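You operate a simulated robot arm through the tools that you are given. There is no shell and no other tool.

You are at the controls of a simulated robot arm. One attempt, no reset.

TASK
Pour tea into both cups beside the drip mat and put them back.
Fine: one press of POUR a cup, swing the spout back, leave the tea maker on and the yellow cup alone, spill nothing. Set down upright: small orange cup, small teal cup.

Only the result counts: the job must be done as asked and must still hold three seconds after the hand-in. Knocking over, shifting, dropping, spilling or breaking anything else fails it.

THE ROBOT
A 7-joint arm with a two-finger parallel gripper, fixed in place. Base frame: the origin is on the floor under the middle of its stand, x ahead of it, y to its left, z up; the work surface is at about z = 920. Readings come in mm, degrees, newtons and seconds.
With the tool pointing down near the work surface it reaches from about 240 to 680 mm from the base axis. Its first joint turns from -66.0 to 66.0 degrees. Payload 2.4 kg.
Tool frame: the origin (TCP) lies between the finger pads and is the grasp point; the fingertips stand 30 mm ahead of it; z points along the fingers, y is the line along which they close. The gripper opens to 94 mm. The fingers are 28 mm wide and 10 mm thick; the gripper's body (50 by 96 mm) begins 55 mm behind the TCP.
Orientation is that of the tool frame in the base frame, as [roll, pitch, yaw] about the fixed x, y, z axes, in that order (R = Rz(yaw) Ry(pitch) Rx(roll)). With the fingers straight down and closing along the base's y, the tool's x points along the base's -x, its y along +y and its z along -z.

THE INTERFACE
- The arm moves only by the tool send_rows. Its argument "moves" is a list of rows, each an object of numbers (a shift or turn left out is 0, a gripper value left out holds the last): "x", "y", "z": the shift along the tool's x, y, z in units of 20 mm (1.0 is 20 mm); "wx", "wy", "wz": the turn, a rotation vector about the tool's x, y, z in units of 6 degrees (1.0 is 6 degrees); "gripper": the gripper command, from -1 (shut) to 1 (fully open), values between in proportion. In form: [{"x": .., "y": .., "z": .., "wx": .., "wy": .., "wz": .., "gripper": ..}, ...]. A call has 1 to 20 rows; each row shifts and turns the commanded pose from where the row before left it, along the tool's axes as they then stand. A call with a number of a shift or a turn outside -1 to 1 is refused whole. A row lasts 0.2 s, in which the tool goes at most 50 mm and 8.6 degrees; a call with a longer step from one row to the next is refused whole, and so is a gripper value outside its range. A pose out of reach is approached as far as the arm can. The call stops where the force on the tool passes 40 N (or 10 N more than at its start, if that is more) or the arm is blocked; 0.2 s more then pass. Each finger travels about 153 mm/s and halts on what it meets, pressing with about 39 N; the grip force reading is that of the motor and also rises with nothing between the fingers. The clock runs only during rows and for 0.2 s after the last one: add rows that do not move to give the fingers time. The reply holds the time, the measured pose of the TCP, the force on the tool along the base axes, the opening and the grip force, in the units named above and with some noise, with the torque about the TCP (base axes, N m) and any sound that the robot's microphone picked up.
- Cameras (640 x 400 px; columns grow to the right, rows downward): "scene" is fixed at [55.8, 495.5, 1440]; the picture's right is [-0.52, -0.86, 0.00], its down [-0.51, 0.31, -0.80] and it looks along [0.69, -0.42, -0.60] (base axes); focal length 261 px, centre (320, 200). "wrist" rides on the gripper at [76, 14, -102] in the tool frame; the picture's right is [-0.18, 0.98, 0.00], its down [-0.75, -0.14, -0.64] and it looks along [-0.63, -0.12, 0.77] (tool axes); focal length 243 px, centre (320, 200). There is no depth. A picture from a camera that has moved, and an enlarged one, comes with that camera's place and axes in the base frame and with its lens.
- camera(camera): a new picture of that camera. The clock stands still meanwhile.
- close_up(camera, box): a new picture of the part [left, top, right, bottom] of that camera's present view, enlarged. The clock stands still meanwhile.
- hand_in(): hands the job in; it is judged then, once.

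Places have to be worked out from the pictures, the camera data and where the tool is seen. Open the gripper and draw the arm clear of the work before you hand the job in, unless the task says otherwise.

The tools are called after "Emit:" as a command line: name --argument value ..., lists and objects as JSON in quotes. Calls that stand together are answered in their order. send_rows: Moves the arm, as the interface text tells. Its arguments: {"type":"object","properties":{"moves":{"type":"array"}},"required":["moves"]} The other tools are called the same way: camera (camera) takes a picture; close_up (camera, box) takes an enlarged picture of a part of a camera's view; hand_in () hands the job in.

At the start:

```text
t: 0.0
tool_pos: [364.9, 93.7, 1291.2]
orientation: [-179.9, 0.0, -179.9]
force: [-0.8, -0.1, 0.4]
wrist_torque: [0.03, 0.0, 0.0]
gripper_width: 94.1
grasp_force: 0.0
```

scene: 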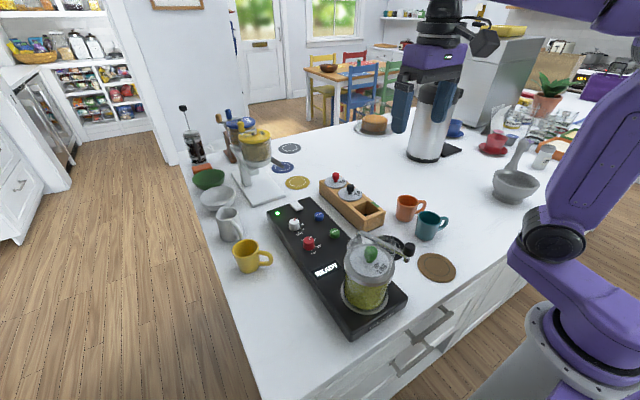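
wrist: 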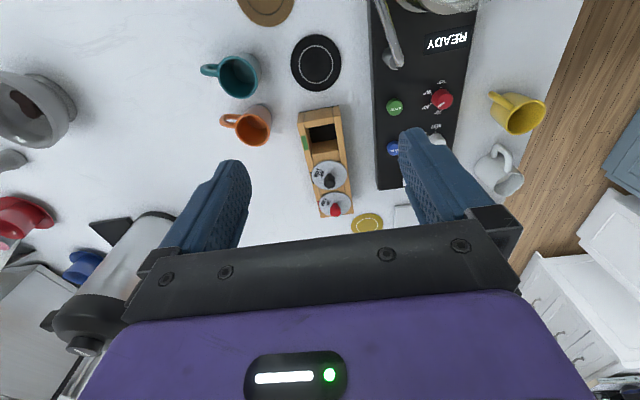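

I begin by looking closely at the tea maker, cups and mat.

Emit:
close_up --camera "scene" --box '[220, 170, 480, 340]'

Emit:
close_up --camera "wrist" --box '[180, 0, 580, 250]'

Emit:
close_up --camera "scene" --box '[330, 220, 430, 290]'

Emit:
close_up --camera "wrist" --box '[360, 0, 500, 160]'

```text
2.35 times, centred on (350, 255) of scene
camera zoom: at [55.8, 495.5, 1440.0], right [-0.52, -0.86, 0.0], down [-0.51, 0.31, -0.8], along [0.69, -0.42, -0.6], focal length 613 px, centre (249, 71)
```

zoom: 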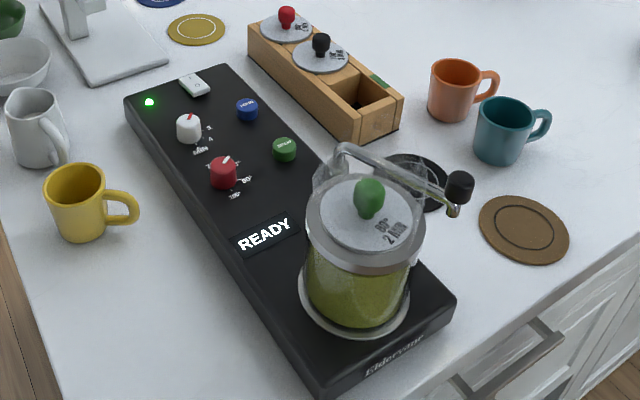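

```text
1.60 times, centred on (380, 125) of wrist
camera zoom: at [288.1, 108.6, 1392.1], right [0.18, 0.98, 0.0], down [0.75, -0.14, 0.64], along [0.63, -0.12, -0.77], focal length 388 px, centre (224, 320)
```

zoom: 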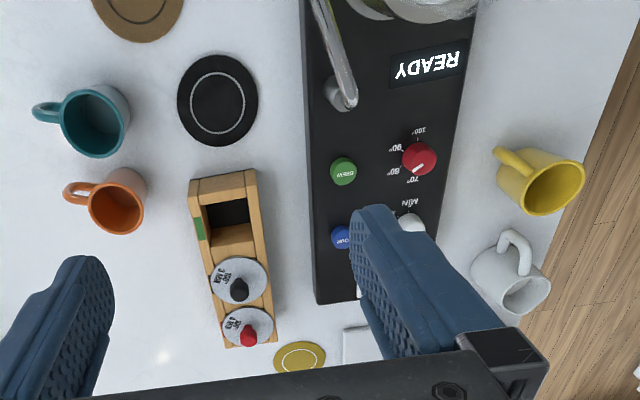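

```text
5.71 times, centred on (380, 255) of scene
camera zoom: at [55.8, 495.5, 1440.0], right [-0.52, -0.86, 0.0], down [-0.51, 0.31, -0.8], along [0.69, -0.42, -0.6], focal length 1489 px, centre (-23, -114)
```

zoom: 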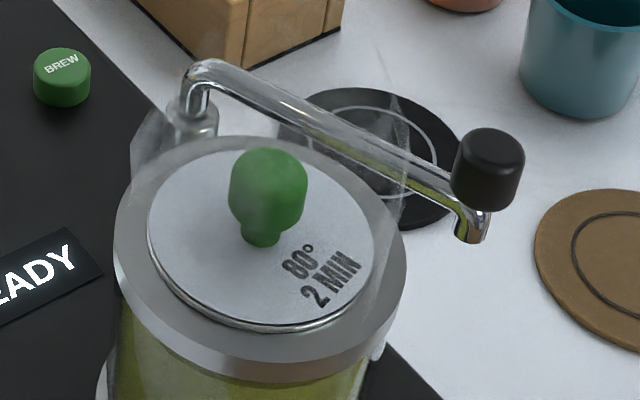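

```text
2.50 times, centred on (430, 80) of wrist
camera zoom: at [288.1, 108.6, 1392.1], right [0.18, 0.98, 0.0], down [0.75, -0.14, 0.64], along [0.63, -0.12, -0.77], focal length 606 px, centre (45, 500)
```

zoom: 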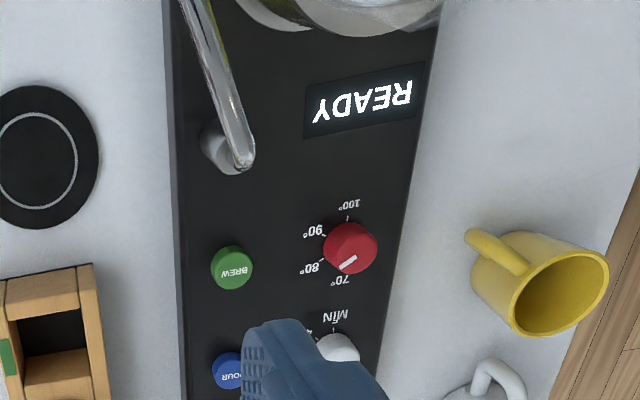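

The black mat lies at about (372, 87). The teal cup is near (365, -33) and the orange near (441, -42). The spout pivot is near (375, 198) with its tip near (273, 149, 1010), and POUR is near (537, 204). I move the wrist camera back for a better look at the spout and cups.

Emit:
send_rows --moves '[{"x": 0.94, "y": -0.17, "z": 0.76}, {"x": 0.94, "y": -0.17, "z": 0.76}, {"x": 0.94, "y": -0.17, "z": 0.76}, {"x": 0.94, "y": -0.17, "z": 0.76}, {}]'

Emit:
camera --camera "wrist"

Emit:
camera --camera "scene"

```text
t: 1.2
tool_pos: [288.3, 78.8, 1229.0]
orientation: [180.0, 0.0, 179.9]
force: [-0.5, 0.5, -0.5]
wrist_torque: [0.03, -0.02, 0.0]
gripper_width: 94.0
grasp_force: 0.0
```

```text
taken
camera wrist: at [213.1, 93.9, 1331.9], right [0.18, 0.98, 0.0], down [0.75, -0.14, 0.64], along [0.63, -0.12, -0.77], focal length 243 px, centre (320, 200)
```

wrist: 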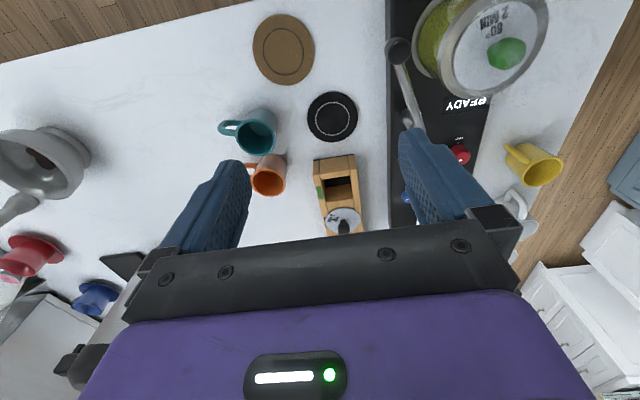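

```text
taken
```

scene: 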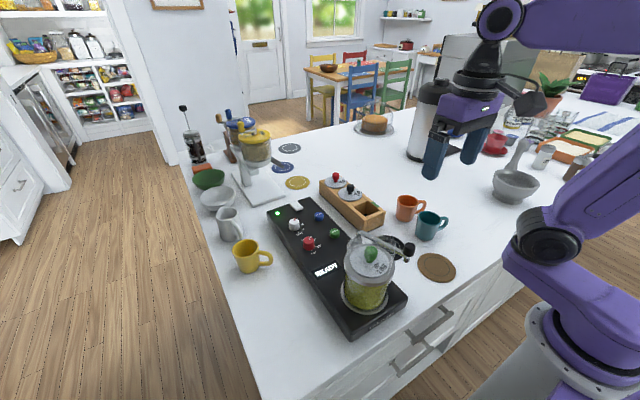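

I zoom in on the cups, mat and spout in this new view.

Emit:
close_up --camera "wrist" --box '[200, 0, 400, 125]'

Emit:
close_up --camera "wrist" --box '[370, 0, 570, 125]'

Emit:
close_up --camera "wrist" --box '[200, 80, 400, 205]'

Emit:
close_up --camera "scene" --box '[380, 185, 460, 245]'

```text
3.20 times, centred on (300, 62) of wrist
camera zoom: at [213.1, 93.9, 1331.9], right [0.18, 0.98, 0.0], down [0.75, -0.14, 0.64], along [0.63, -0.12, -0.77], focal length 776 px, centre (384, 640)
```

zoom: 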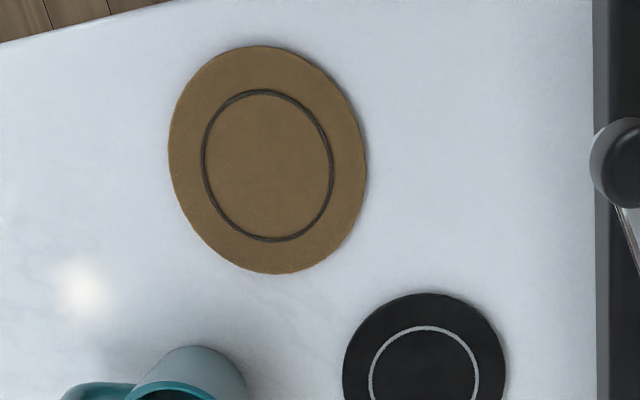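

```text
3.20 times, centred on (470, 62) of wrist
camera zoom: at [213.1, 93.9, 1331.9], right [0.18, 0.98, 0.0], down [0.75, -0.14, 0.64], along [0.63, -0.12, -0.77], focal length 776 px, centre (-160, 640)
```

zoom: 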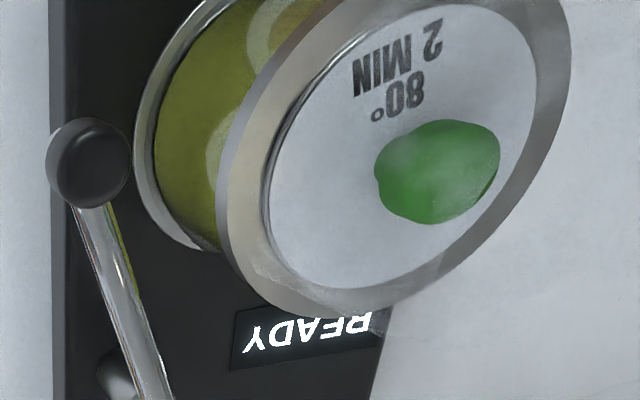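

```text
3.20 times, centred on (300, 142) of wrist
camera zoom: at [213.1, 93.9, 1331.9], right [0.18, 0.98, 0.0], down [0.75, -0.14, 0.64], along [0.63, -0.12, -0.77], focal length 776 px, centre (384, 384)
```

zoom: 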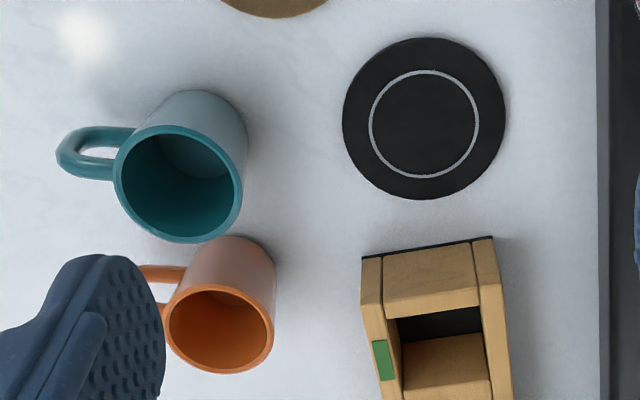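

```text
6.67 times, centred on (420, 215) of scene
camera zoom: at [55.8, 495.5, 1440.0], right [-0.52, -0.86, 0.0], down [-0.51, 0.31, -0.8], along [0.69, -0.42, -0.6], focal length 1738 px, centre (-347, 100)
```

zoom: 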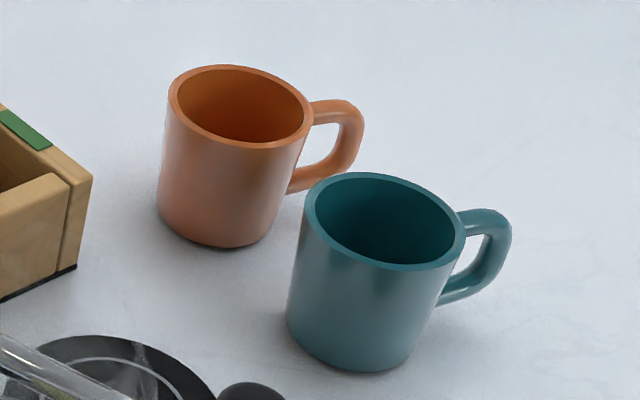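

The teal cup's rim is at about (358, -34, 982) with its handle toward 254°. The orange rim is at about (444, -42, 982) with its handle toward 246°. Both are about 63 mm across and the mat centre is (372, 86.5). I turn the tool 40° so the fingers clear both the handle and the other cup, then go above the teal cup.

Emit:
send_rows --moves '[{"wz": -0.952}, {"wz": -0.952}, {"wz": -0.952}, {"wz": -0.952}, {"wz": -0.952}, {"wz": -0.952}, {"wz": -0.952}, {"x": 0.12, "y": -0.82, "z": 0.93, "gripper": 0.75}, {"x": 0.12, "y": -0.82, "z": 0.93}, {"x": 0.12, "y": -0.82, "z": 0.93}, {"x": 0.12, "y": -0.82, "z": 0.93}, {"x": 0.12, "y": -0.82, "z": 0.93}, {"x": 0.12, "y": -0.82, "z": 0.93}, {"x": 0.12, "y": -0.82, "z": 0.93}, {"x": 0.12, "y": -0.82, "z": 0.93}, {}]'

Emit:
camera --camera "wrist"

Emit:
camera --camera "scene"

```text
t: 4.6
tool_pos: [358.2, -34.2, 1081.4]
orientation: [180.0, 0.0, -140.2]
force: [0.6, 0.2, 0.1]
wrist_torque: [0.01, 0.01, 0.0]
gripper_width: 82.6
grasp_force: 0.1
```

```text
taken
camera wrist: at [290.8, -71.2, 1183.3], right [-0.49, 0.87, 0.0], down [0.67, 0.38, 0.64], along [0.56, 0.31, -0.77], focal length 243 px, centre (320, 200)
```

wrist: 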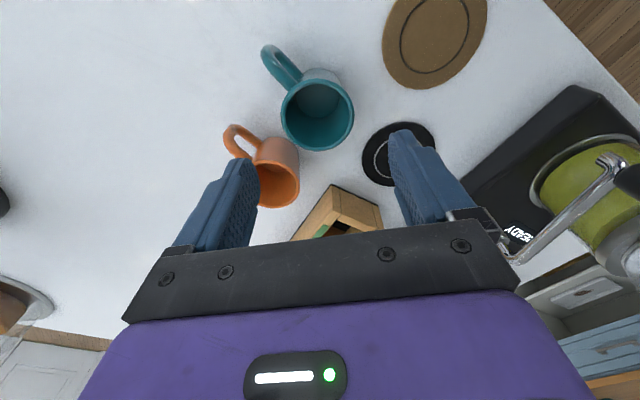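

```text
taken
```

scene: 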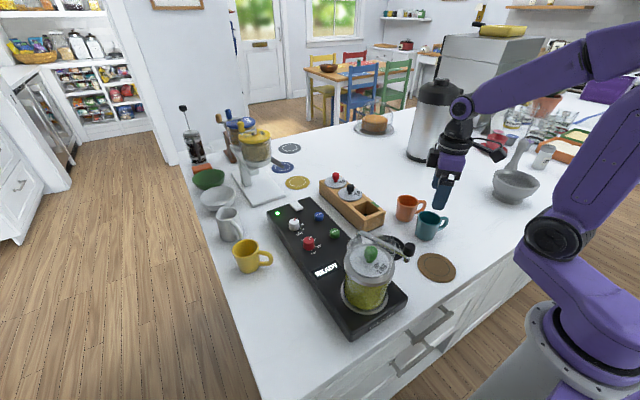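

The tool is above the teal cup at (358, -34, 1081). I zoom in to refine where the cup is.

Emit:
close_up --camera "wrist" --box '[210, 20, 402, 140]'

Emit:
close_up --camera "wrist" --box '[200, 80, 392, 200]'

Emit:
close_up --camera "wrist" --box '[480, 80, 640, 280]'

```text
3.33 times, centred on (306, 80) of wrist
camera zoom: at [290.8, -71.2, 1183.3], right [-0.49, 0.87, 0.0], down [0.67, 0.38, 0.64], along [0.56, 0.31, -0.77], focal length 809 px, centre (367, 600)
```

zoom: 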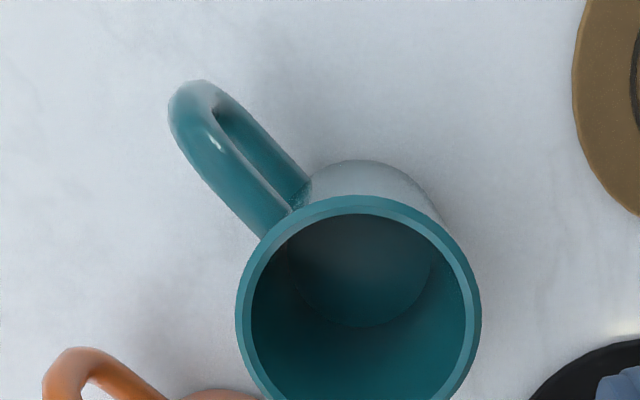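

```text
3.33 times, centred on (296, 140) of wrist
camera zoom: at [290.8, -71.2, 1183.3], right [-0.49, 0.87, 0.0], down [0.67, 0.38, 0.64], along [0.56, 0.31, -0.77], focal length 809 px, centre (400, 400)
```

zoom: 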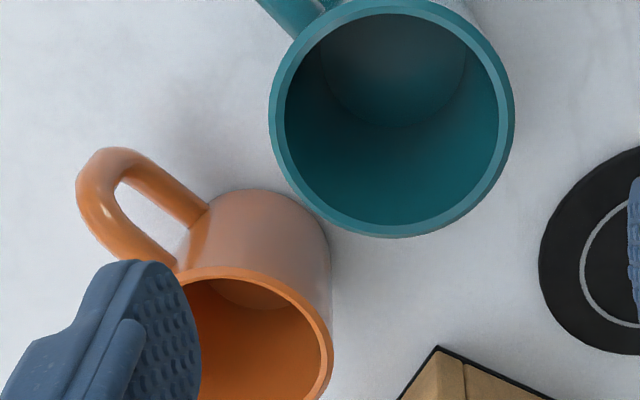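

```text
2.00 times, centred on (560, 180) of wrist
camera zoom: at [290.8, -71.2, 1183.3], right [-0.49, 0.87, 0.0], down [0.67, 0.38, 0.64], along [0.56, 0.31, -0.77], focal length 485 px, centre (-160, 240)
```

zoom: 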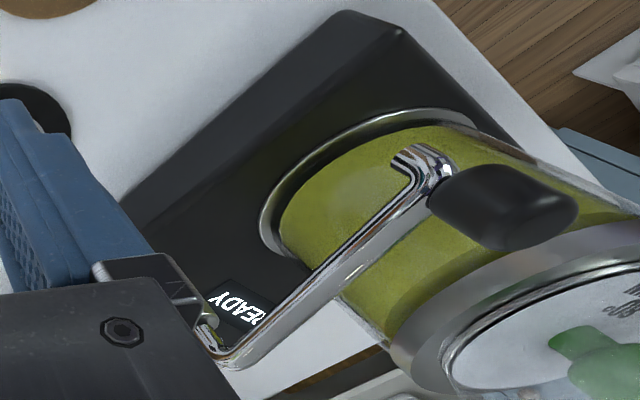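

The refined teal centre is (358, -35.5) with a 62 mm diameter, and the finger clearances look fine. I descend to z≈957.

Emit:
send_rows --moves '[{"z": 0.89, "x": 0.04, "y": -0.05}, {"z": 0.89}, {"z": 0.89}, {"z": 0.89}, {"z": 0.89}, {"z": 0.89}, {"z": 0.88}, {}]'

Emit:
camera --camera "wrist"

Emit:
close_up --camera "scene" --box '[380, 160, 500, 260]'

```text
t: 6.4
tool_pos: [357.5, -33.6, 955.5]
orientation: [180.0, 0.1, -139.9]
force: [-0.9, -0.7, 0.3]
wrist_torque: [-0.03, 0.0, -0.03]
gripper_width: 82.4
grasp_force: 0.0
```

```text
taken
camera wrist: at [290.6, -71.0, 1057.3], right [-0.49, 0.87, 0.0], down [0.67, 0.38, 0.64], along [0.56, 0.31, -0.77], focal length 243 px, centre (320, 200)
```

wrist: 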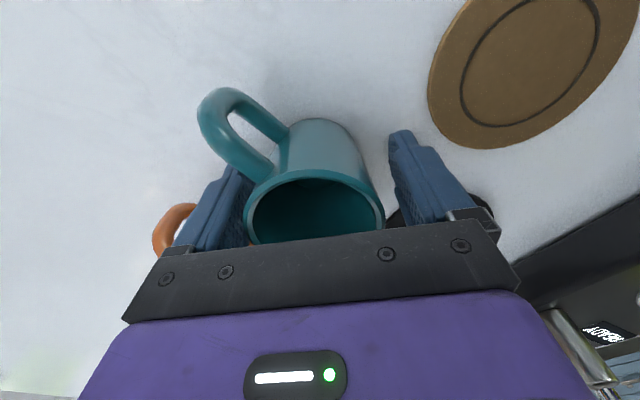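

```text
4.00 times, centred on (440, 210) of scene
camera zoom: at [55.8, 495.5, 1440.0], right [-0.52, -0.86, 0.0], down [-0.51, 0.31, -0.8], along [0.69, -0.42, -0.6], focal length 1042 px, centre (-160, 160)
```

zoom: 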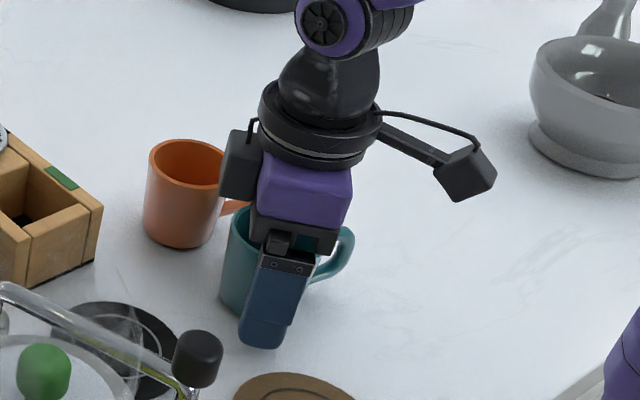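

The fingers straddle the cup with nothing touching. I close the grip.

Emit:
send_rows --moves '[{"gripper": -1}, {}, {}, {}]'

Emit:
camera --camera "wrist"

```text
t: 7.4
tool_pos: [357.4, -32.7, 955.6]
orientation: [-180.0, 0.1, -140.0]
force: [0.0, 0.7, -0.3]
wrist_torque: [0.01, -0.05, -0.02]
gripper_width: 60.7
grasp_force: 39.0
```

```text
taken
camera wrist: at [290.5, -71.1, 1057.6], right [-0.49, 0.87, 0.0], down [0.67, 0.38, 0.64], along [0.56, 0.31, -0.77], focal length 243 px, centre (320, 200)
```

wrist: 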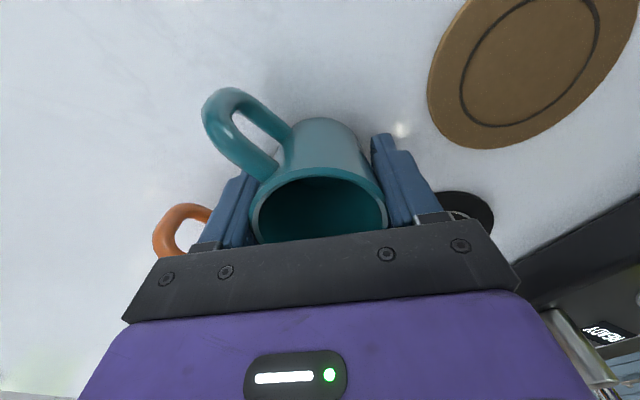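

The cup is gripped at 60.7 mm. I lift it, carry it over the mat and go down to just above it.

Emit:
send_rows --moves '[{"z": -0.5}, {"z": -0.8}, {"z": -0.9}, {"z": -0.8}, {"x": -0.4, "y": 0.37}, {"x": -0.75, "y": 0.69}, {"x": -0.75, "y": 0.69}, {"x": -0.75, "y": 0.69}, {"x": -0.75, "y": 0.69}, {"x": -0.7, "y": 0.65}, {"x": -0.385, "y": 0.355}, {}, {"z": 0.7}, {"z": 0.7}, {"z": 0.5}, {}]'

Emit:
camera --camera "wrist"

Emit:
close_up --camera "scene" --box '[330, 160, 450, 260]'

```text
t: 10.8
tool_pos: [373.8, 87.3, 978.0]
orientation: [-179.9, -0.1, -140.1]
force: [-1.0, 0.4, -1.5]
wrist_torque: [-0.01, -0.02, 0.0]
gripper_width: 61.0
grasp_force: 38.9
```

```text
taken
camera wrist: at [306.2, 49.1, 1079.9], right [-0.49, 0.87, 0.0], down [0.67, 0.38, 0.64], along [0.56, 0.31, -0.77], focal length 243 px, centre (320, 200)
```

wrist: 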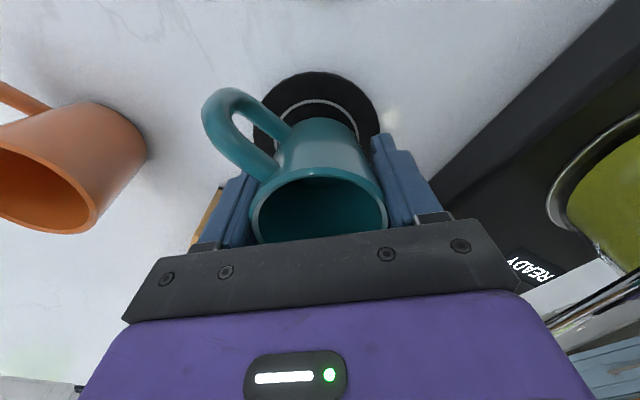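

```text
4.00 times, centred on (390, 210) of scene
camera zoom: at [55.8, 495.5, 1440.0], right [-0.52, -0.86, 0.0], down [-0.51, 0.31, -0.8], along [0.69, -0.42, -0.6], focal length 1042 px, centre (40, 160)
```

zoom: 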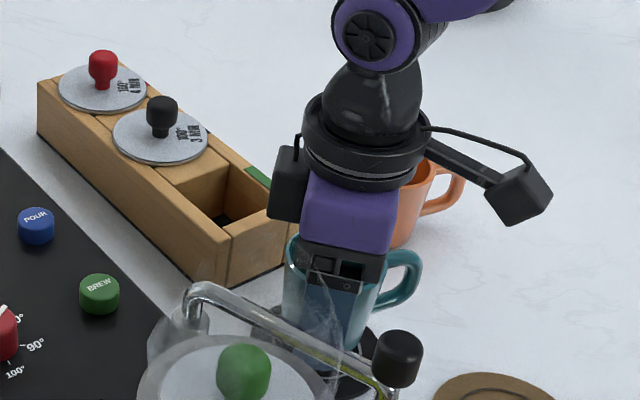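

The cup hangs over the mat, about 20 mm above it. I lower it in small steps and watch for contact.

Emit:
send_rows --moves '[{"z": 0.35}, {"z": 0.25}, {"z": 0.1}, {"z": 0.05}, {}]'

```text
t: 12.0
tool_pos: [372.6, 86.9, 962.1]
orientation: [-180.0, 0.0, -140.0]
force: [-0.2, -0.2, -1.8]
wrist_torque: [0.01, 0.03, 0.01]
gripper_width: 61.1
grasp_force: 38.5
```

The cup isn't touching yet at z 962, so I keep stepping down.

Emit:
send_rows --moves '[{"z": 0.08}, {}]'

Emit:
send_rows --moves '[{"z": 0.06}, {}]'

Emit:
close_up --camera "wrist" --box '[180, 40, 440, 240]'

```text
t: 12.6
tool_pos: [372.8, 86.7, 961.0]
orientation: [-180.0, 0.0, -140.0]
force: [0.2, -0.8, -0.9]
wrist_torque: [0.03, -0.02, 0.02]
gripper_width: 60.7
grasp_force: 39.0
```

```text
t: 13.2
tool_pos: [373.5, 86.2, 959.8]
orientation: [-179.9, 0.0, -140.1]
force: [-0.4, 1.2, -0.1]
wrist_torque: [0.04, 0.03, -0.02]
gripper_width: 60.9
grasp_force: 39.2
```

```text
2.00 times, centred on (310, 140) of wrist
camera zoom: at [306.1, 49.1, 1062.5], right [-0.49, 0.87, 0.0], down [0.67, 0.38, 0.64], along [0.56, 0.31, -0.77], focal length 485 px, centre (340, 320)
```

zoom: 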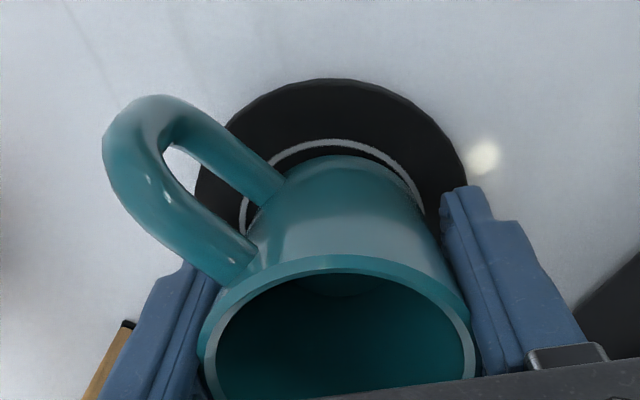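

The z force went from about -1.7 N toward 0, so the cup is starting to rest on the mat. I take one more small step to confirm.

Emit:
send_rows --moves '[{"z": 0.05}, {}]'

```text
t: 13.8
tool_pos: [373.2, 87.7, 958.6]
orientation: [179.9, 0.1, -140.1]
force: [-1.8, -2.4, 18.1]
wrist_torque: [-0.04, 0.37, -0.02]
gripper_width: 61.1
grasp_force: 39.3
```

Contact is firm at z≈959. I ease up about 1 mm and open the gripper.

Emit:
send_rows --moves '[{"z": -0.05}, {"gripper": 0.7}, {}, {}]'

Emit:
close_up --camera "wrist" --box '[180, 40, 440, 240]'

```text
t: 14.8
tool_pos: [373.9, 86.1, 960.3]
orientation: [-180.0, 0.0, -140.0]
force: [0.4, 0.2, 0.0]
wrist_torque: [0.01, 0.0, 0.0]
gripper_width: 79.6
grasp_force: 0.0
```

```text
2.00 times, centred on (310, 140) of wrist
camera zoom: at [306.3, 49.0, 1062.8], right [-0.49, 0.87, 0.0], down [0.67, 0.38, 0.64], along [0.56, 0.31, -0.77], focal length 485 px, centre (340, 320)
```

zoom: 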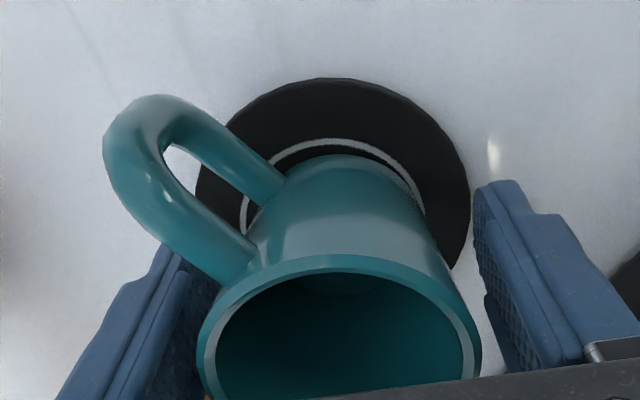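

The cup is released and standing on the mat. I lift straight up to z≈1120 and look.

Emit:
send_rows --moves '[{"z": -0.5}, {"z": -1}, {"z": -1}, {"z": -1}, {"z": -1}, {"z": -1}, {"z": -1}, {"z": -1}, {"z": -0.5}, {}]'

Emit:
camera --camera "wrist"

Emit:
close_up --camera "scene" --box '[330, 190, 450, 290]'

```text
t: 17.0
tool_pos: [374.6, 88.5, 1118.8]
orientation: [-179.9, -0.1, -140.1]
force: [-0.2, 0.2, 0.6]
wrist_torque: [-0.01, 0.01, 0.0]
gripper_width: 80.4
grasp_force: 0.1
```

```text
taken
camera wrist: at [306.9, 49.9, 1222.3], right [-0.49, 0.87, 0.0], down [0.67, 0.38, 0.64], along [0.56, 0.31, -0.77], focal length 243 px, centre (320, 200)
```

wrist: 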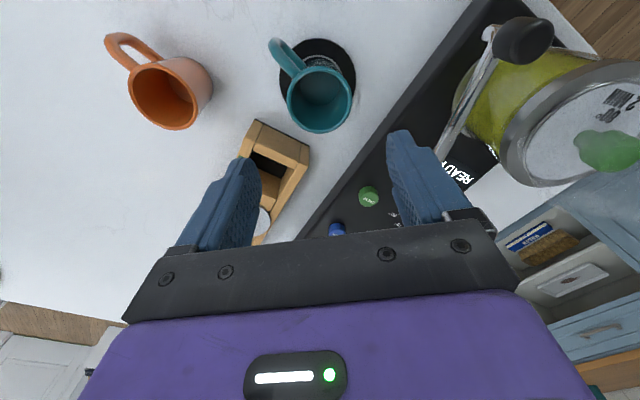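

```text
4.00 times, centred on (390, 240) of scene
camera zoom: at [55.8, 495.5, 1440.0], right [-0.52, -0.86, 0.0], down [-0.51, 0.31, -0.8], along [0.69, -0.42, -0.6], focal length 1042 px, centre (40, 40)
```

zoom: 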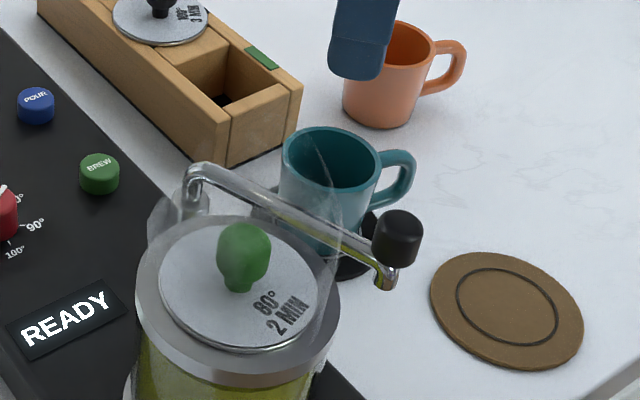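

The cup stands on the mat. I zoom in on the spout and knob to measure them.

Emit:
close_up --camera "wrist" --box '[430, 0, 640, 160]'

Emit:
close_up --camera "scene" --box '[370, 230, 420, 270]'

Emit:
close_up --camera "wrist" --box '[260, 30, 380, 140]'

```text
2.50 times, centred on (535, 80) of wrist
camera zoom: at [306.9, 49.9, 1222.3], right [-0.49, 0.87, 0.0], down [0.67, 0.38, 0.64], along [0.56, 0.31, -0.77], focal length 606 px, centre (-218, 500)
```

zoom: 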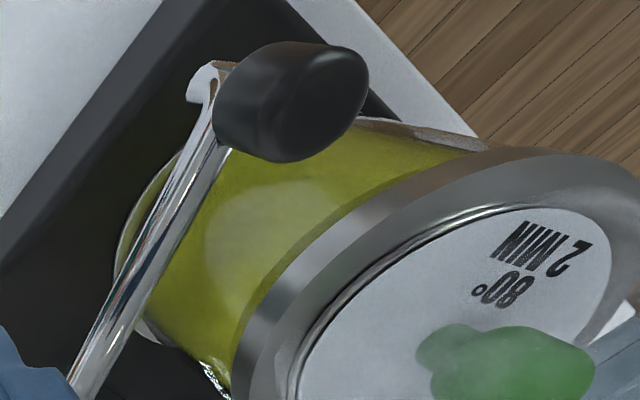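

```text
10.00 times, centred on (395, 250) of scene
camera zoom: at [55.8, 495.5, 1440.0], right [-0.52, -0.86, 0.0], down [-0.51, 0.31, -0.8], along [0.69, -0.42, -0.6], focal length 2606 px, centre (-430, -300)
```

zoom: 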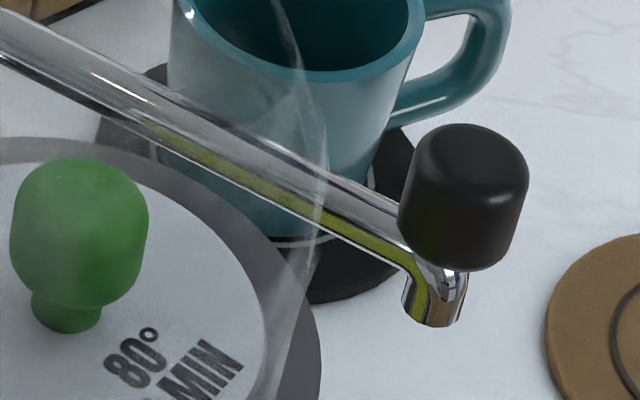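

```text
3.64 times, centred on (320, 85) of wrist
camera zoom: at [306.9, 49.9, 1222.3], right [-0.49, 0.87, 0.0], down [0.67, 0.38, 0.64], along [0.56, 0.31, -0.77], focal length 882 px, centre (320, 618)
```

zoom: 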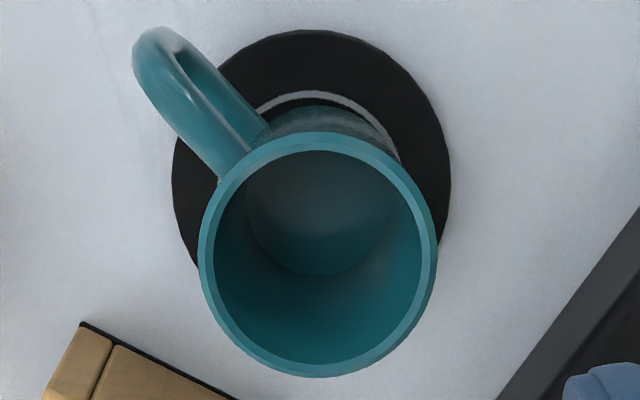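

The knob centre comes out at (266, 161.5, 1055) from both cameras and it is about 25 mm across. The pivot is near (375.5, 200) and the nozzle bottom about z 1016. The cup on the mat is centred at (372, 86). I move above the knob with the fingers opened to 46 mm.

Emit:
send_rows --moves '[{"z": -0.8}, {"x": 0.25, "y": 0.9, "z": -0.15}, {"x": 0.25, "y": 0.9, "z": -0.15}, {"x": 0.25, "y": 0.9, "z": -0.15, "gripper": -0.02}, {"x": 0.25, "y": 0.9, "z": -0.1}, {"x": 0.25, "y": 0.9, "z": -0.1}, {"x": 0.25, "y": 0.9, "z": -0.1}, {"x": 0.265, "y": 0.915, "z": 0}, {"wz": 0.83}, {}]'

Emit:
camera --camera "wrist"

Emit:
close_up --camera "scene" --box '[330, 170, 450, 270]'

```text
t: 19.2
tool_pos: [267.2, 164.3, 1151.5]
orientation: [180.0, 0.0, -145.1]
force: [-0.3, 0.5, 0.1]
wrist_torque: [-0.01, 0.02, 0.0]
gripper_width: 46.1
grasp_force: 0.0
```

```text
taken
camera wrist: at [196.0, 130.6, 1253.9], right [-0.41, 0.91, 0.0], down [0.7, 0.32, 0.64], along [0.59, 0.26, -0.77], focal length 243 px, centre (320, 200)
```

wrist: 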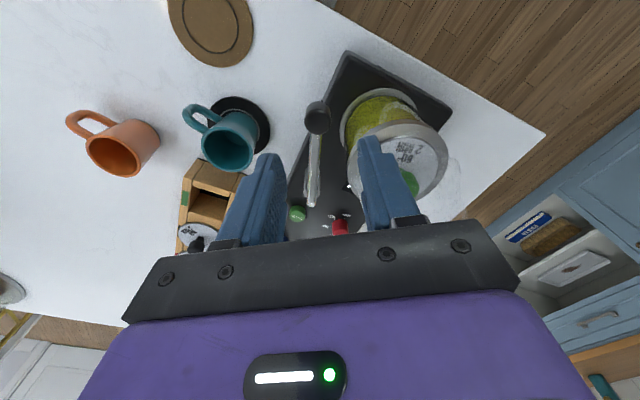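

```text
4.00 times, centred on (390, 220) of scene
camera zoom: at [55.8, 495.5, 1440.0], right [-0.52, -0.86, 0.0], down [-0.51, 0.31, -0.8], along [0.69, -0.42, -0.6], focal length 1042 px, centre (40, 120)
```

zoom: 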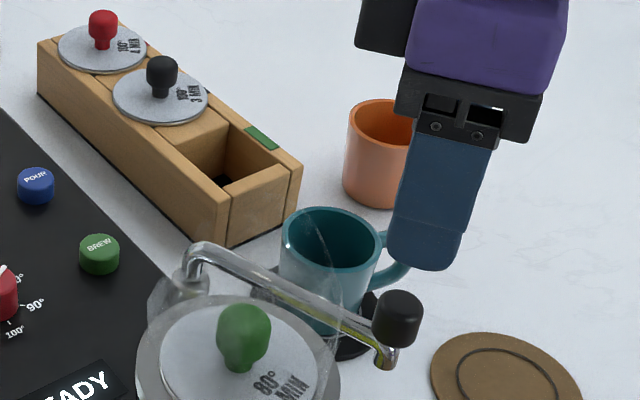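

The tool is over the knob. I zoom in to refine the knob position before I descend.

Emit:
close_up --camera "wrist" --box '[240, 80, 432, 200]'

```text
3.33 times, centred on (336, 140) of wrist
camera zoom: at [196.0, 130.6, 1253.9], right [-0.41, 0.91, 0.0], down [0.7, 0.32, 0.64], along [0.59, 0.26, -0.77], focal length 809 px, centre (267, 400)
```

zoom: 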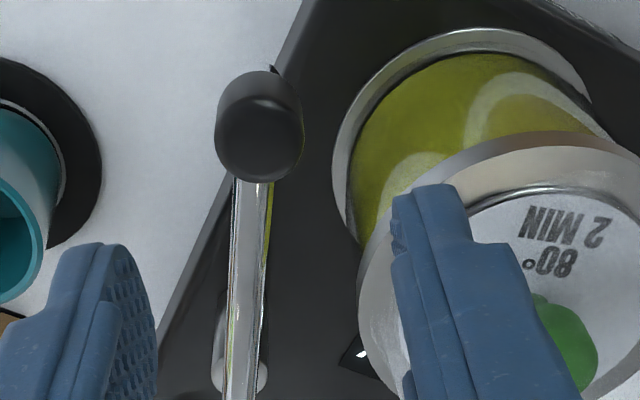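

The knob is confirmed at (266, 161) with its top near z 1064. I lower the open fingers around it to z≈1079.

Emit:
send_rows --moves '[{"x": 0.08, "y": -0.06, "z": 0.8}, {"z": 0.8}, {"z": 0.8}, {"z": 0.7}, {"z": 0.5}, {}]'

Emit:
close_up --camera "scene" --box '[360, 210, 440, 270]'

Emit:
close_up --camera "wrist" --box '[200, 80, 456, 240]'

```text
t: 20.6
tool_pos: [265.9, 159.5, 1079.2]
orientation: [179.9, -0.1, -145.0]
force: [0.2, 0.3, 0.9]
wrist_torque: [-0.02, -0.03, 0.01]
gripper_width: 45.9
grasp_force: 0.1
```

```text
6.67 times, centred on (400, 240) of scene
camera zoom: at [55.8, 495.5, 1440.0], right [-0.52, -0.86, 0.0], down [-0.51, 0.31, -0.8], along [0.69, -0.42, -0.6], focal length 1738 px, centre (-213, -67)
```

zoom: 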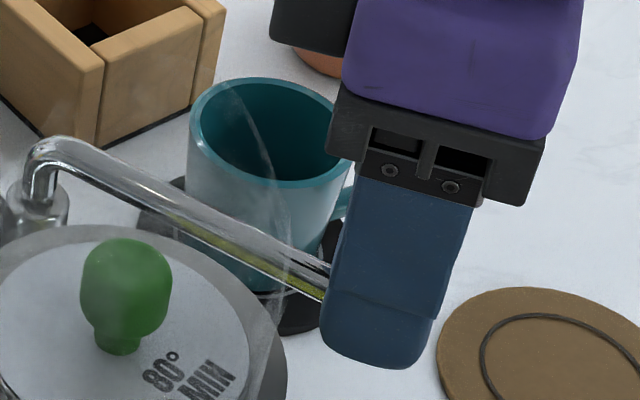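

```text
2.50 times, centred on (328, 160) of wrist
camera zoom: at [195.4, 128.4, 1181.0], right [-0.41, 0.91, 0.0], down [0.7, 0.32, 0.64], along [0.59, 0.27, -0.77], focal length 606 px, centre (300, 300)
```

zoom: 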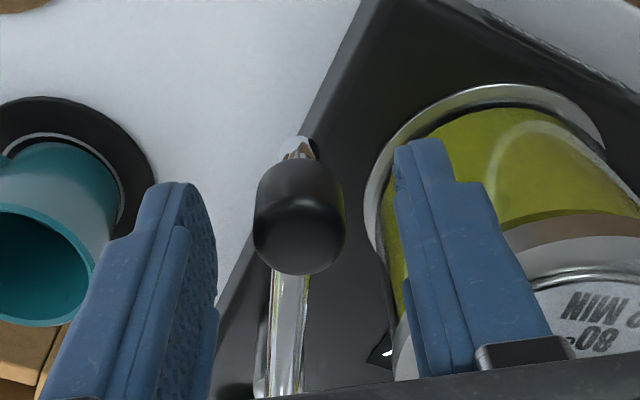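

The knob sits between the fingers. I narrow the fingers to a loose cage of about 30 mm.

Emit:
send_rows --moves '[{"gripper": -0.36}, {}, {}]'

Emit:
close_up --camera "wrist" --box '[200, 80, 456, 240]'

```text
t: 21.4
tool_pos: [265.1, 159.8, 1079.1]
orientation: [180.0, 0.0, -145.0]
force: [-0.3, -0.3, 1.5]
wrist_torque: [0.01, -0.01, -0.03]
gripper_width: 30.2
grasp_force: 0.1
```

```text
2.50 times, centred on (328, 160) of wrist
camera zoom: at [195.4, 128.4, 1181.2], right [-0.41, 0.91, 0.0], down [0.7, 0.32, 0.64], along [0.58, 0.26, -0.77], focal length 606 px, centre (300, 300)
```

zoom: 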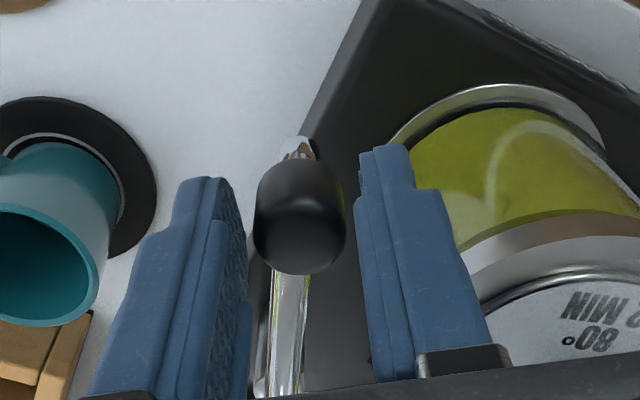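

The knob is loosely caged with no force. I swing along the arc about the pivot in small steps, starting with the first four to check that the spout follows.

Emit:
send_rows --moves '[{"x": 0.1085, "y": -0.4875, "wz": -0.476}, {"x": 0.091, "y": -0.491, "wz": -0.476}, {"x": 0.0737, "y": -0.494, "wz": -0.476}, {"x": 0.056, "y": -0.496, "wz": -0.476}, {}]'

Emit:
camera --camera "wrist"

Emit:
close_up --camera "scene" --box '[330, 190, 450, 290]'

```text
t: 22.6
tool_pos: [286.3, 125.2, 1078.1]
orientation: [-180.0, 0.0, -133.5]
force: [-0.3, -0.8, -0.5]
wrist_torque: [0.01, 0.02, 0.01]
gripper_width: 30.4
grasp_force: 0.0
```

```text
taken
camera wrist: at [223.3, 80.0, 1181.3], right [-0.59, 0.81, 0.0], down [0.62, 0.45, 0.64], along [0.52, 0.38, -0.77], focal length 243 px, centre (320, 200)
```

wrist: 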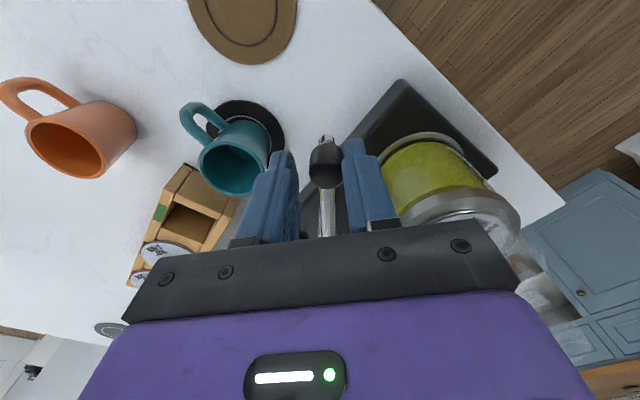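

```text
4.00 times, centred on (390, 240) of scene
camera zoom: at [55.8, 495.5, 1440.0], right [-0.52, -0.86, 0.0], down [-0.51, 0.31, -0.8], along [0.69, -0.42, -0.6], focal length 1042 px, centre (40, 40)
```

zoom: 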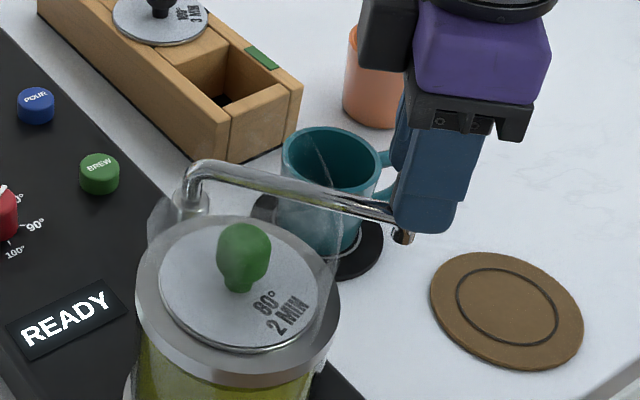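

The spout follows with almost no force and stays inside the cage. The pose matches the planned arc point (285, 125), so I continue.

Emit:
send_rows --moves '[{"x": 0.038, "y": -0.498, "wz": -0.476}, {"x": 0.0207, "y": -0.499, "wz": -0.476}, {"x": 0.003, "y": -0.4995, "wz": -0.476}, {"x": -0.0148, "y": -0.499, "wz": -0.476}, {"x": -0.0326, "y": -0.498, "wz": -0.476}, {"x": -0.05, "y": -0.497, "wz": -0.476}, {}]'

Emit:
camera --camera "wrist"

Emit:
close_up --camera "scene" --box '[330, 190, 450, 290]'

```text
t: 24.2
tool_pos: [332.6, 90.7, 1079.0]
orientation: [-180.0, 0.1, -116.5]
force: [0.2, 0.4, 0.2]
wrist_torque: [0.01, -0.02, 0.01]
gripper_width: 30.2
grasp_force: 0.3
```

```text
taken
camera wrist: at [286.3, 28.7, 1181.6], right [-0.8, 0.6, 0.0], down [0.46, 0.61, 0.64], along [0.39, 0.51, -0.77], focal length 243 px, centre (320, 200)
```

wrist: 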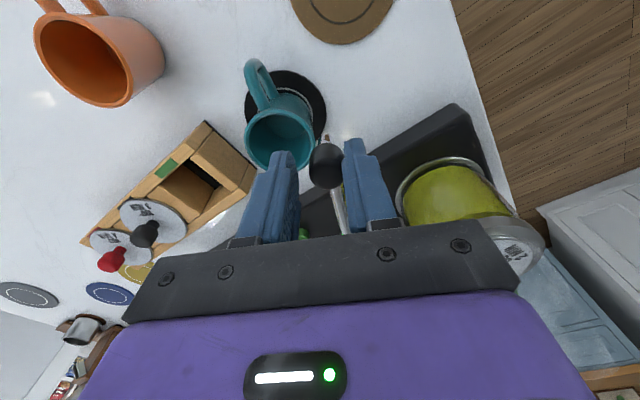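

```text
4.00 times, centred on (390, 240) of scene
camera zoom: at [55.8, 495.5, 1440.0], right [-0.52, -0.86, 0.0], down [-0.51, 0.31, -0.8], along [0.69, -0.42, -0.6], focal length 1042 px, centre (40, 40)
```

zoom: 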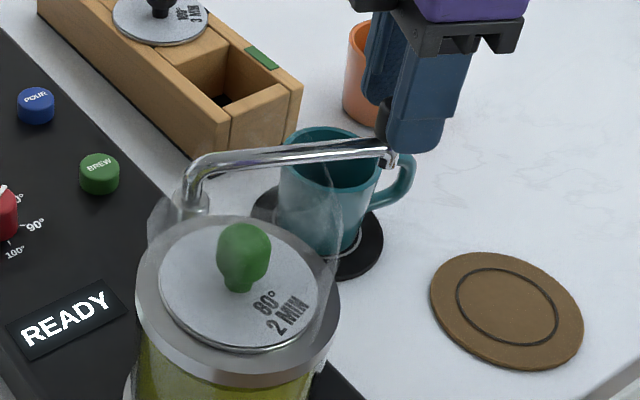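

The swing is on track at (333, 91). I do the last four steps to bring the nozzle over the cup centre.

Emit:
send_rows --moves '[{"x": -0.068, "y": -0.495, "wz": -0.476}, {"x": -0.0854, "y": -0.492, "wz": -0.476}, {"x": -0.103, "y": -0.489, "wz": -0.476}, {"x": -0.12, "y": -0.485, "wz": -0.476}, {}]'

Emit:
camera --camera "wrist"

Emit:
close_up --camera "scene" --box '[340, 190, 440, 270]'

Emit:
close_up --camera "wrist" --box '[220, 80, 412, 240]'

```text
t: 25.4
tool_pos: [373.4, 82.4, 1080.0]
orientation: [-180.0, 0.0, -104.9]
force: [-0.2, 0.0, -0.6]
wrist_torque: [0.01, -0.01, -0.03]
gripper_width: 30.1
grasp_force: 0.1
```

```text
taken
camera wrist: at [339.6, 12.4, 1182.2], right [-0.9, 0.43, 0.0], down [0.33, 0.69, 0.64], along [0.28, 0.58, -0.77], focal length 243 px, centre (320, 200)
```

wrist: 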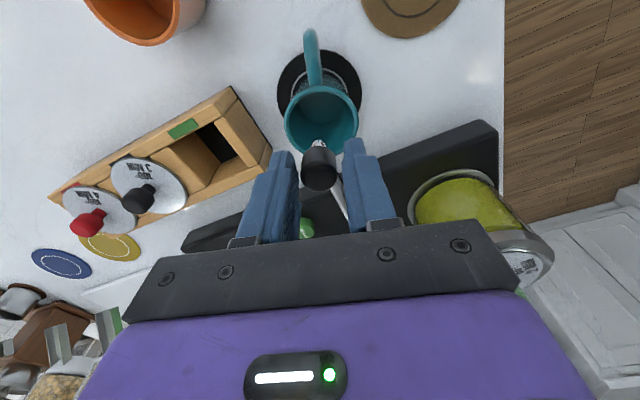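

```text
5.00 times, centred on (390, 230) of scene
camera zoom: at [55.8, 495.5, 1440.0], right [-0.52, -0.86, 0.0], down [-0.51, 0.31, -0.8], along [0.69, -0.42, -0.6], focal length 1303 px, centre (-30, 50)
```

zoom: 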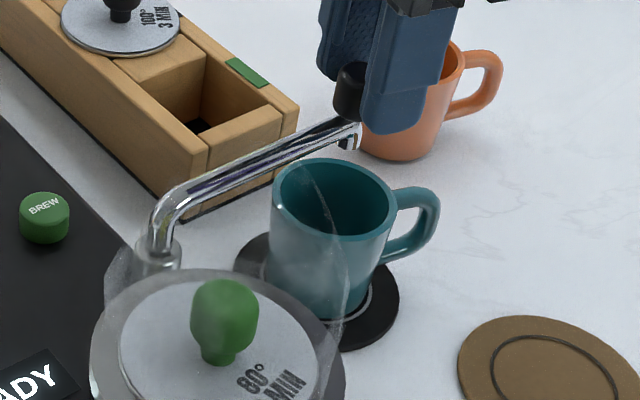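

```text
2.50 times, centred on (316, 160) of wrist
camera zoom: at [339.6, 12.4, 1182.2], right [-0.9, 0.43, 0.0], down [0.33, 0.69, 0.64], along [0.28, 0.58, -0.77], focal length 606 px, centre (330, 300)
```

zoom: 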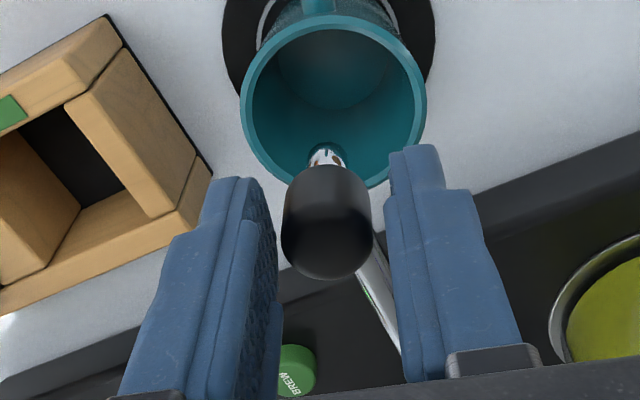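

The nozzle is at about (374, 82, 1016), right over the cup centre (374, 86). I open the cage and rise straight up.

Emit:
send_rows --moves '[{"gripper": -0.02}, {}, {"z": -0.5}, {"z": -1}, {"z": -1}, {"z": -1}, {"z": -1}, {}]'

Emit:
close_up --camera "scene" --box '[340, 190, 440, 270]'

Emit:
camera --camera "wrist"

```text
t: 27.2
tool_pos: [372.2, 82.8, 1168.5]
orientation: [179.9, 0.0, -105.0]
force: [0.3, -0.5, -0.6]
wrist_torque: [0.01, 0.03, -0.02]
gripper_width: 46.2
grasp_force: 0.0
```

```text
5.00 times, centred on (390, 230) of scene
camera zoom: at [55.8, 495.5, 1440.0], right [-0.52, -0.86, 0.0], down [-0.51, 0.31, -0.8], along [0.69, -0.42, -0.6], focal length 1303 px, centre (-30, 50)
```

zoom: 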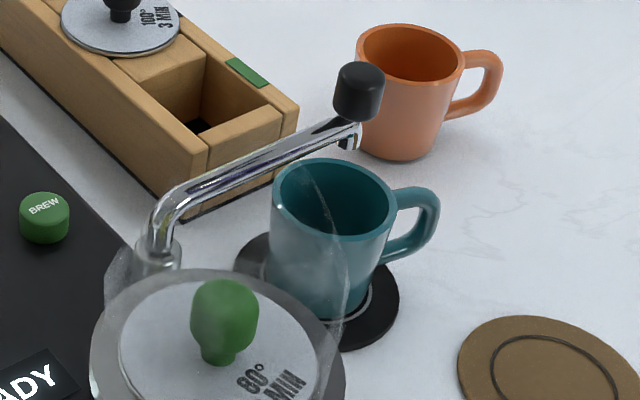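

```text
taken
camera wrist: at [339.6, 12.2, 1270.6], right [-0.9, 0.43, 0.0], down [0.33, 0.69, 0.64], along [0.28, 0.58, -0.77], focal length 243 px, centre (320, 200)
```

wrist: 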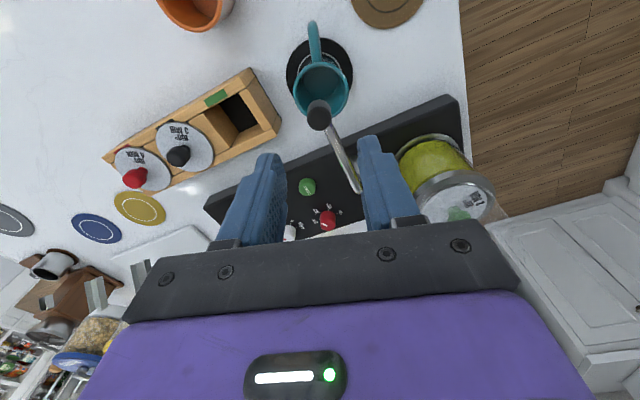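

The spout stays over the cup. I move toward the POUR button at about (537, 204), closing the fingers on the way, and check its exact place from above.

Emit:
send_rows --moves '[{"x": -0.887, "y": -0.709}, {"x": -0.887, "y": -0.709}, {"x": -0.887, "y": -0.709}, {"x": -0.887, "y": -0.709, "gripper": -1}, {"x": -0.887, "y": -0.709, "z": 0.7}, {"x": -0.887, "y": -0.709, "z": 0.7}, {"x": -0.887, "y": -0.709, "z": 0.7}, {"x": -0.887, "y": -0.709, "z": 0.7}, {"x": -0.887, "y": -0.709, "z": 0.7}, {}]'

Emit:
camera --camera "wrist"

Emit:
close_up --camera "scene" --box '[260, 150, 380, 250]'

```text
t: 29.4
tool_pos: [536.6, 205.1, 1098.6]
orientation: [-179.9, 0.0, -105.0]
force: [-0.3, 0.4, -1.1]
wrist_torque: [0.03, -0.05, -0.01]
gripper_width: 0.0
grasp_force: 32.9
```

```text
taken
camera wrist: at [503.0, 135.6, 1201.8], right [-0.9, 0.43, 0.0], down [0.33, 0.69, 0.64], along [0.28, 0.58, -0.77], focal length 243 px, centre (320, 200)
```

wrist: 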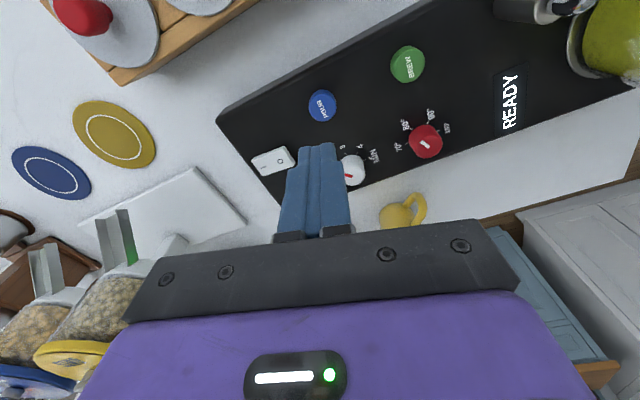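

```text
4.00 times, centred on (320, 200) of scene
camera zoom: at [55.8, 495.5, 1440.0], right [-0.52, -0.86, 0.0], down [-0.51, 0.31, -0.8], along [0.69, -0.42, -0.6], focal length 1042 px, centre (320, 200)
```

zoom: 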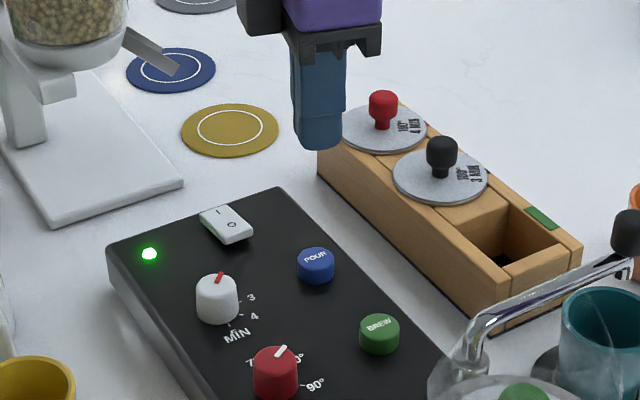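

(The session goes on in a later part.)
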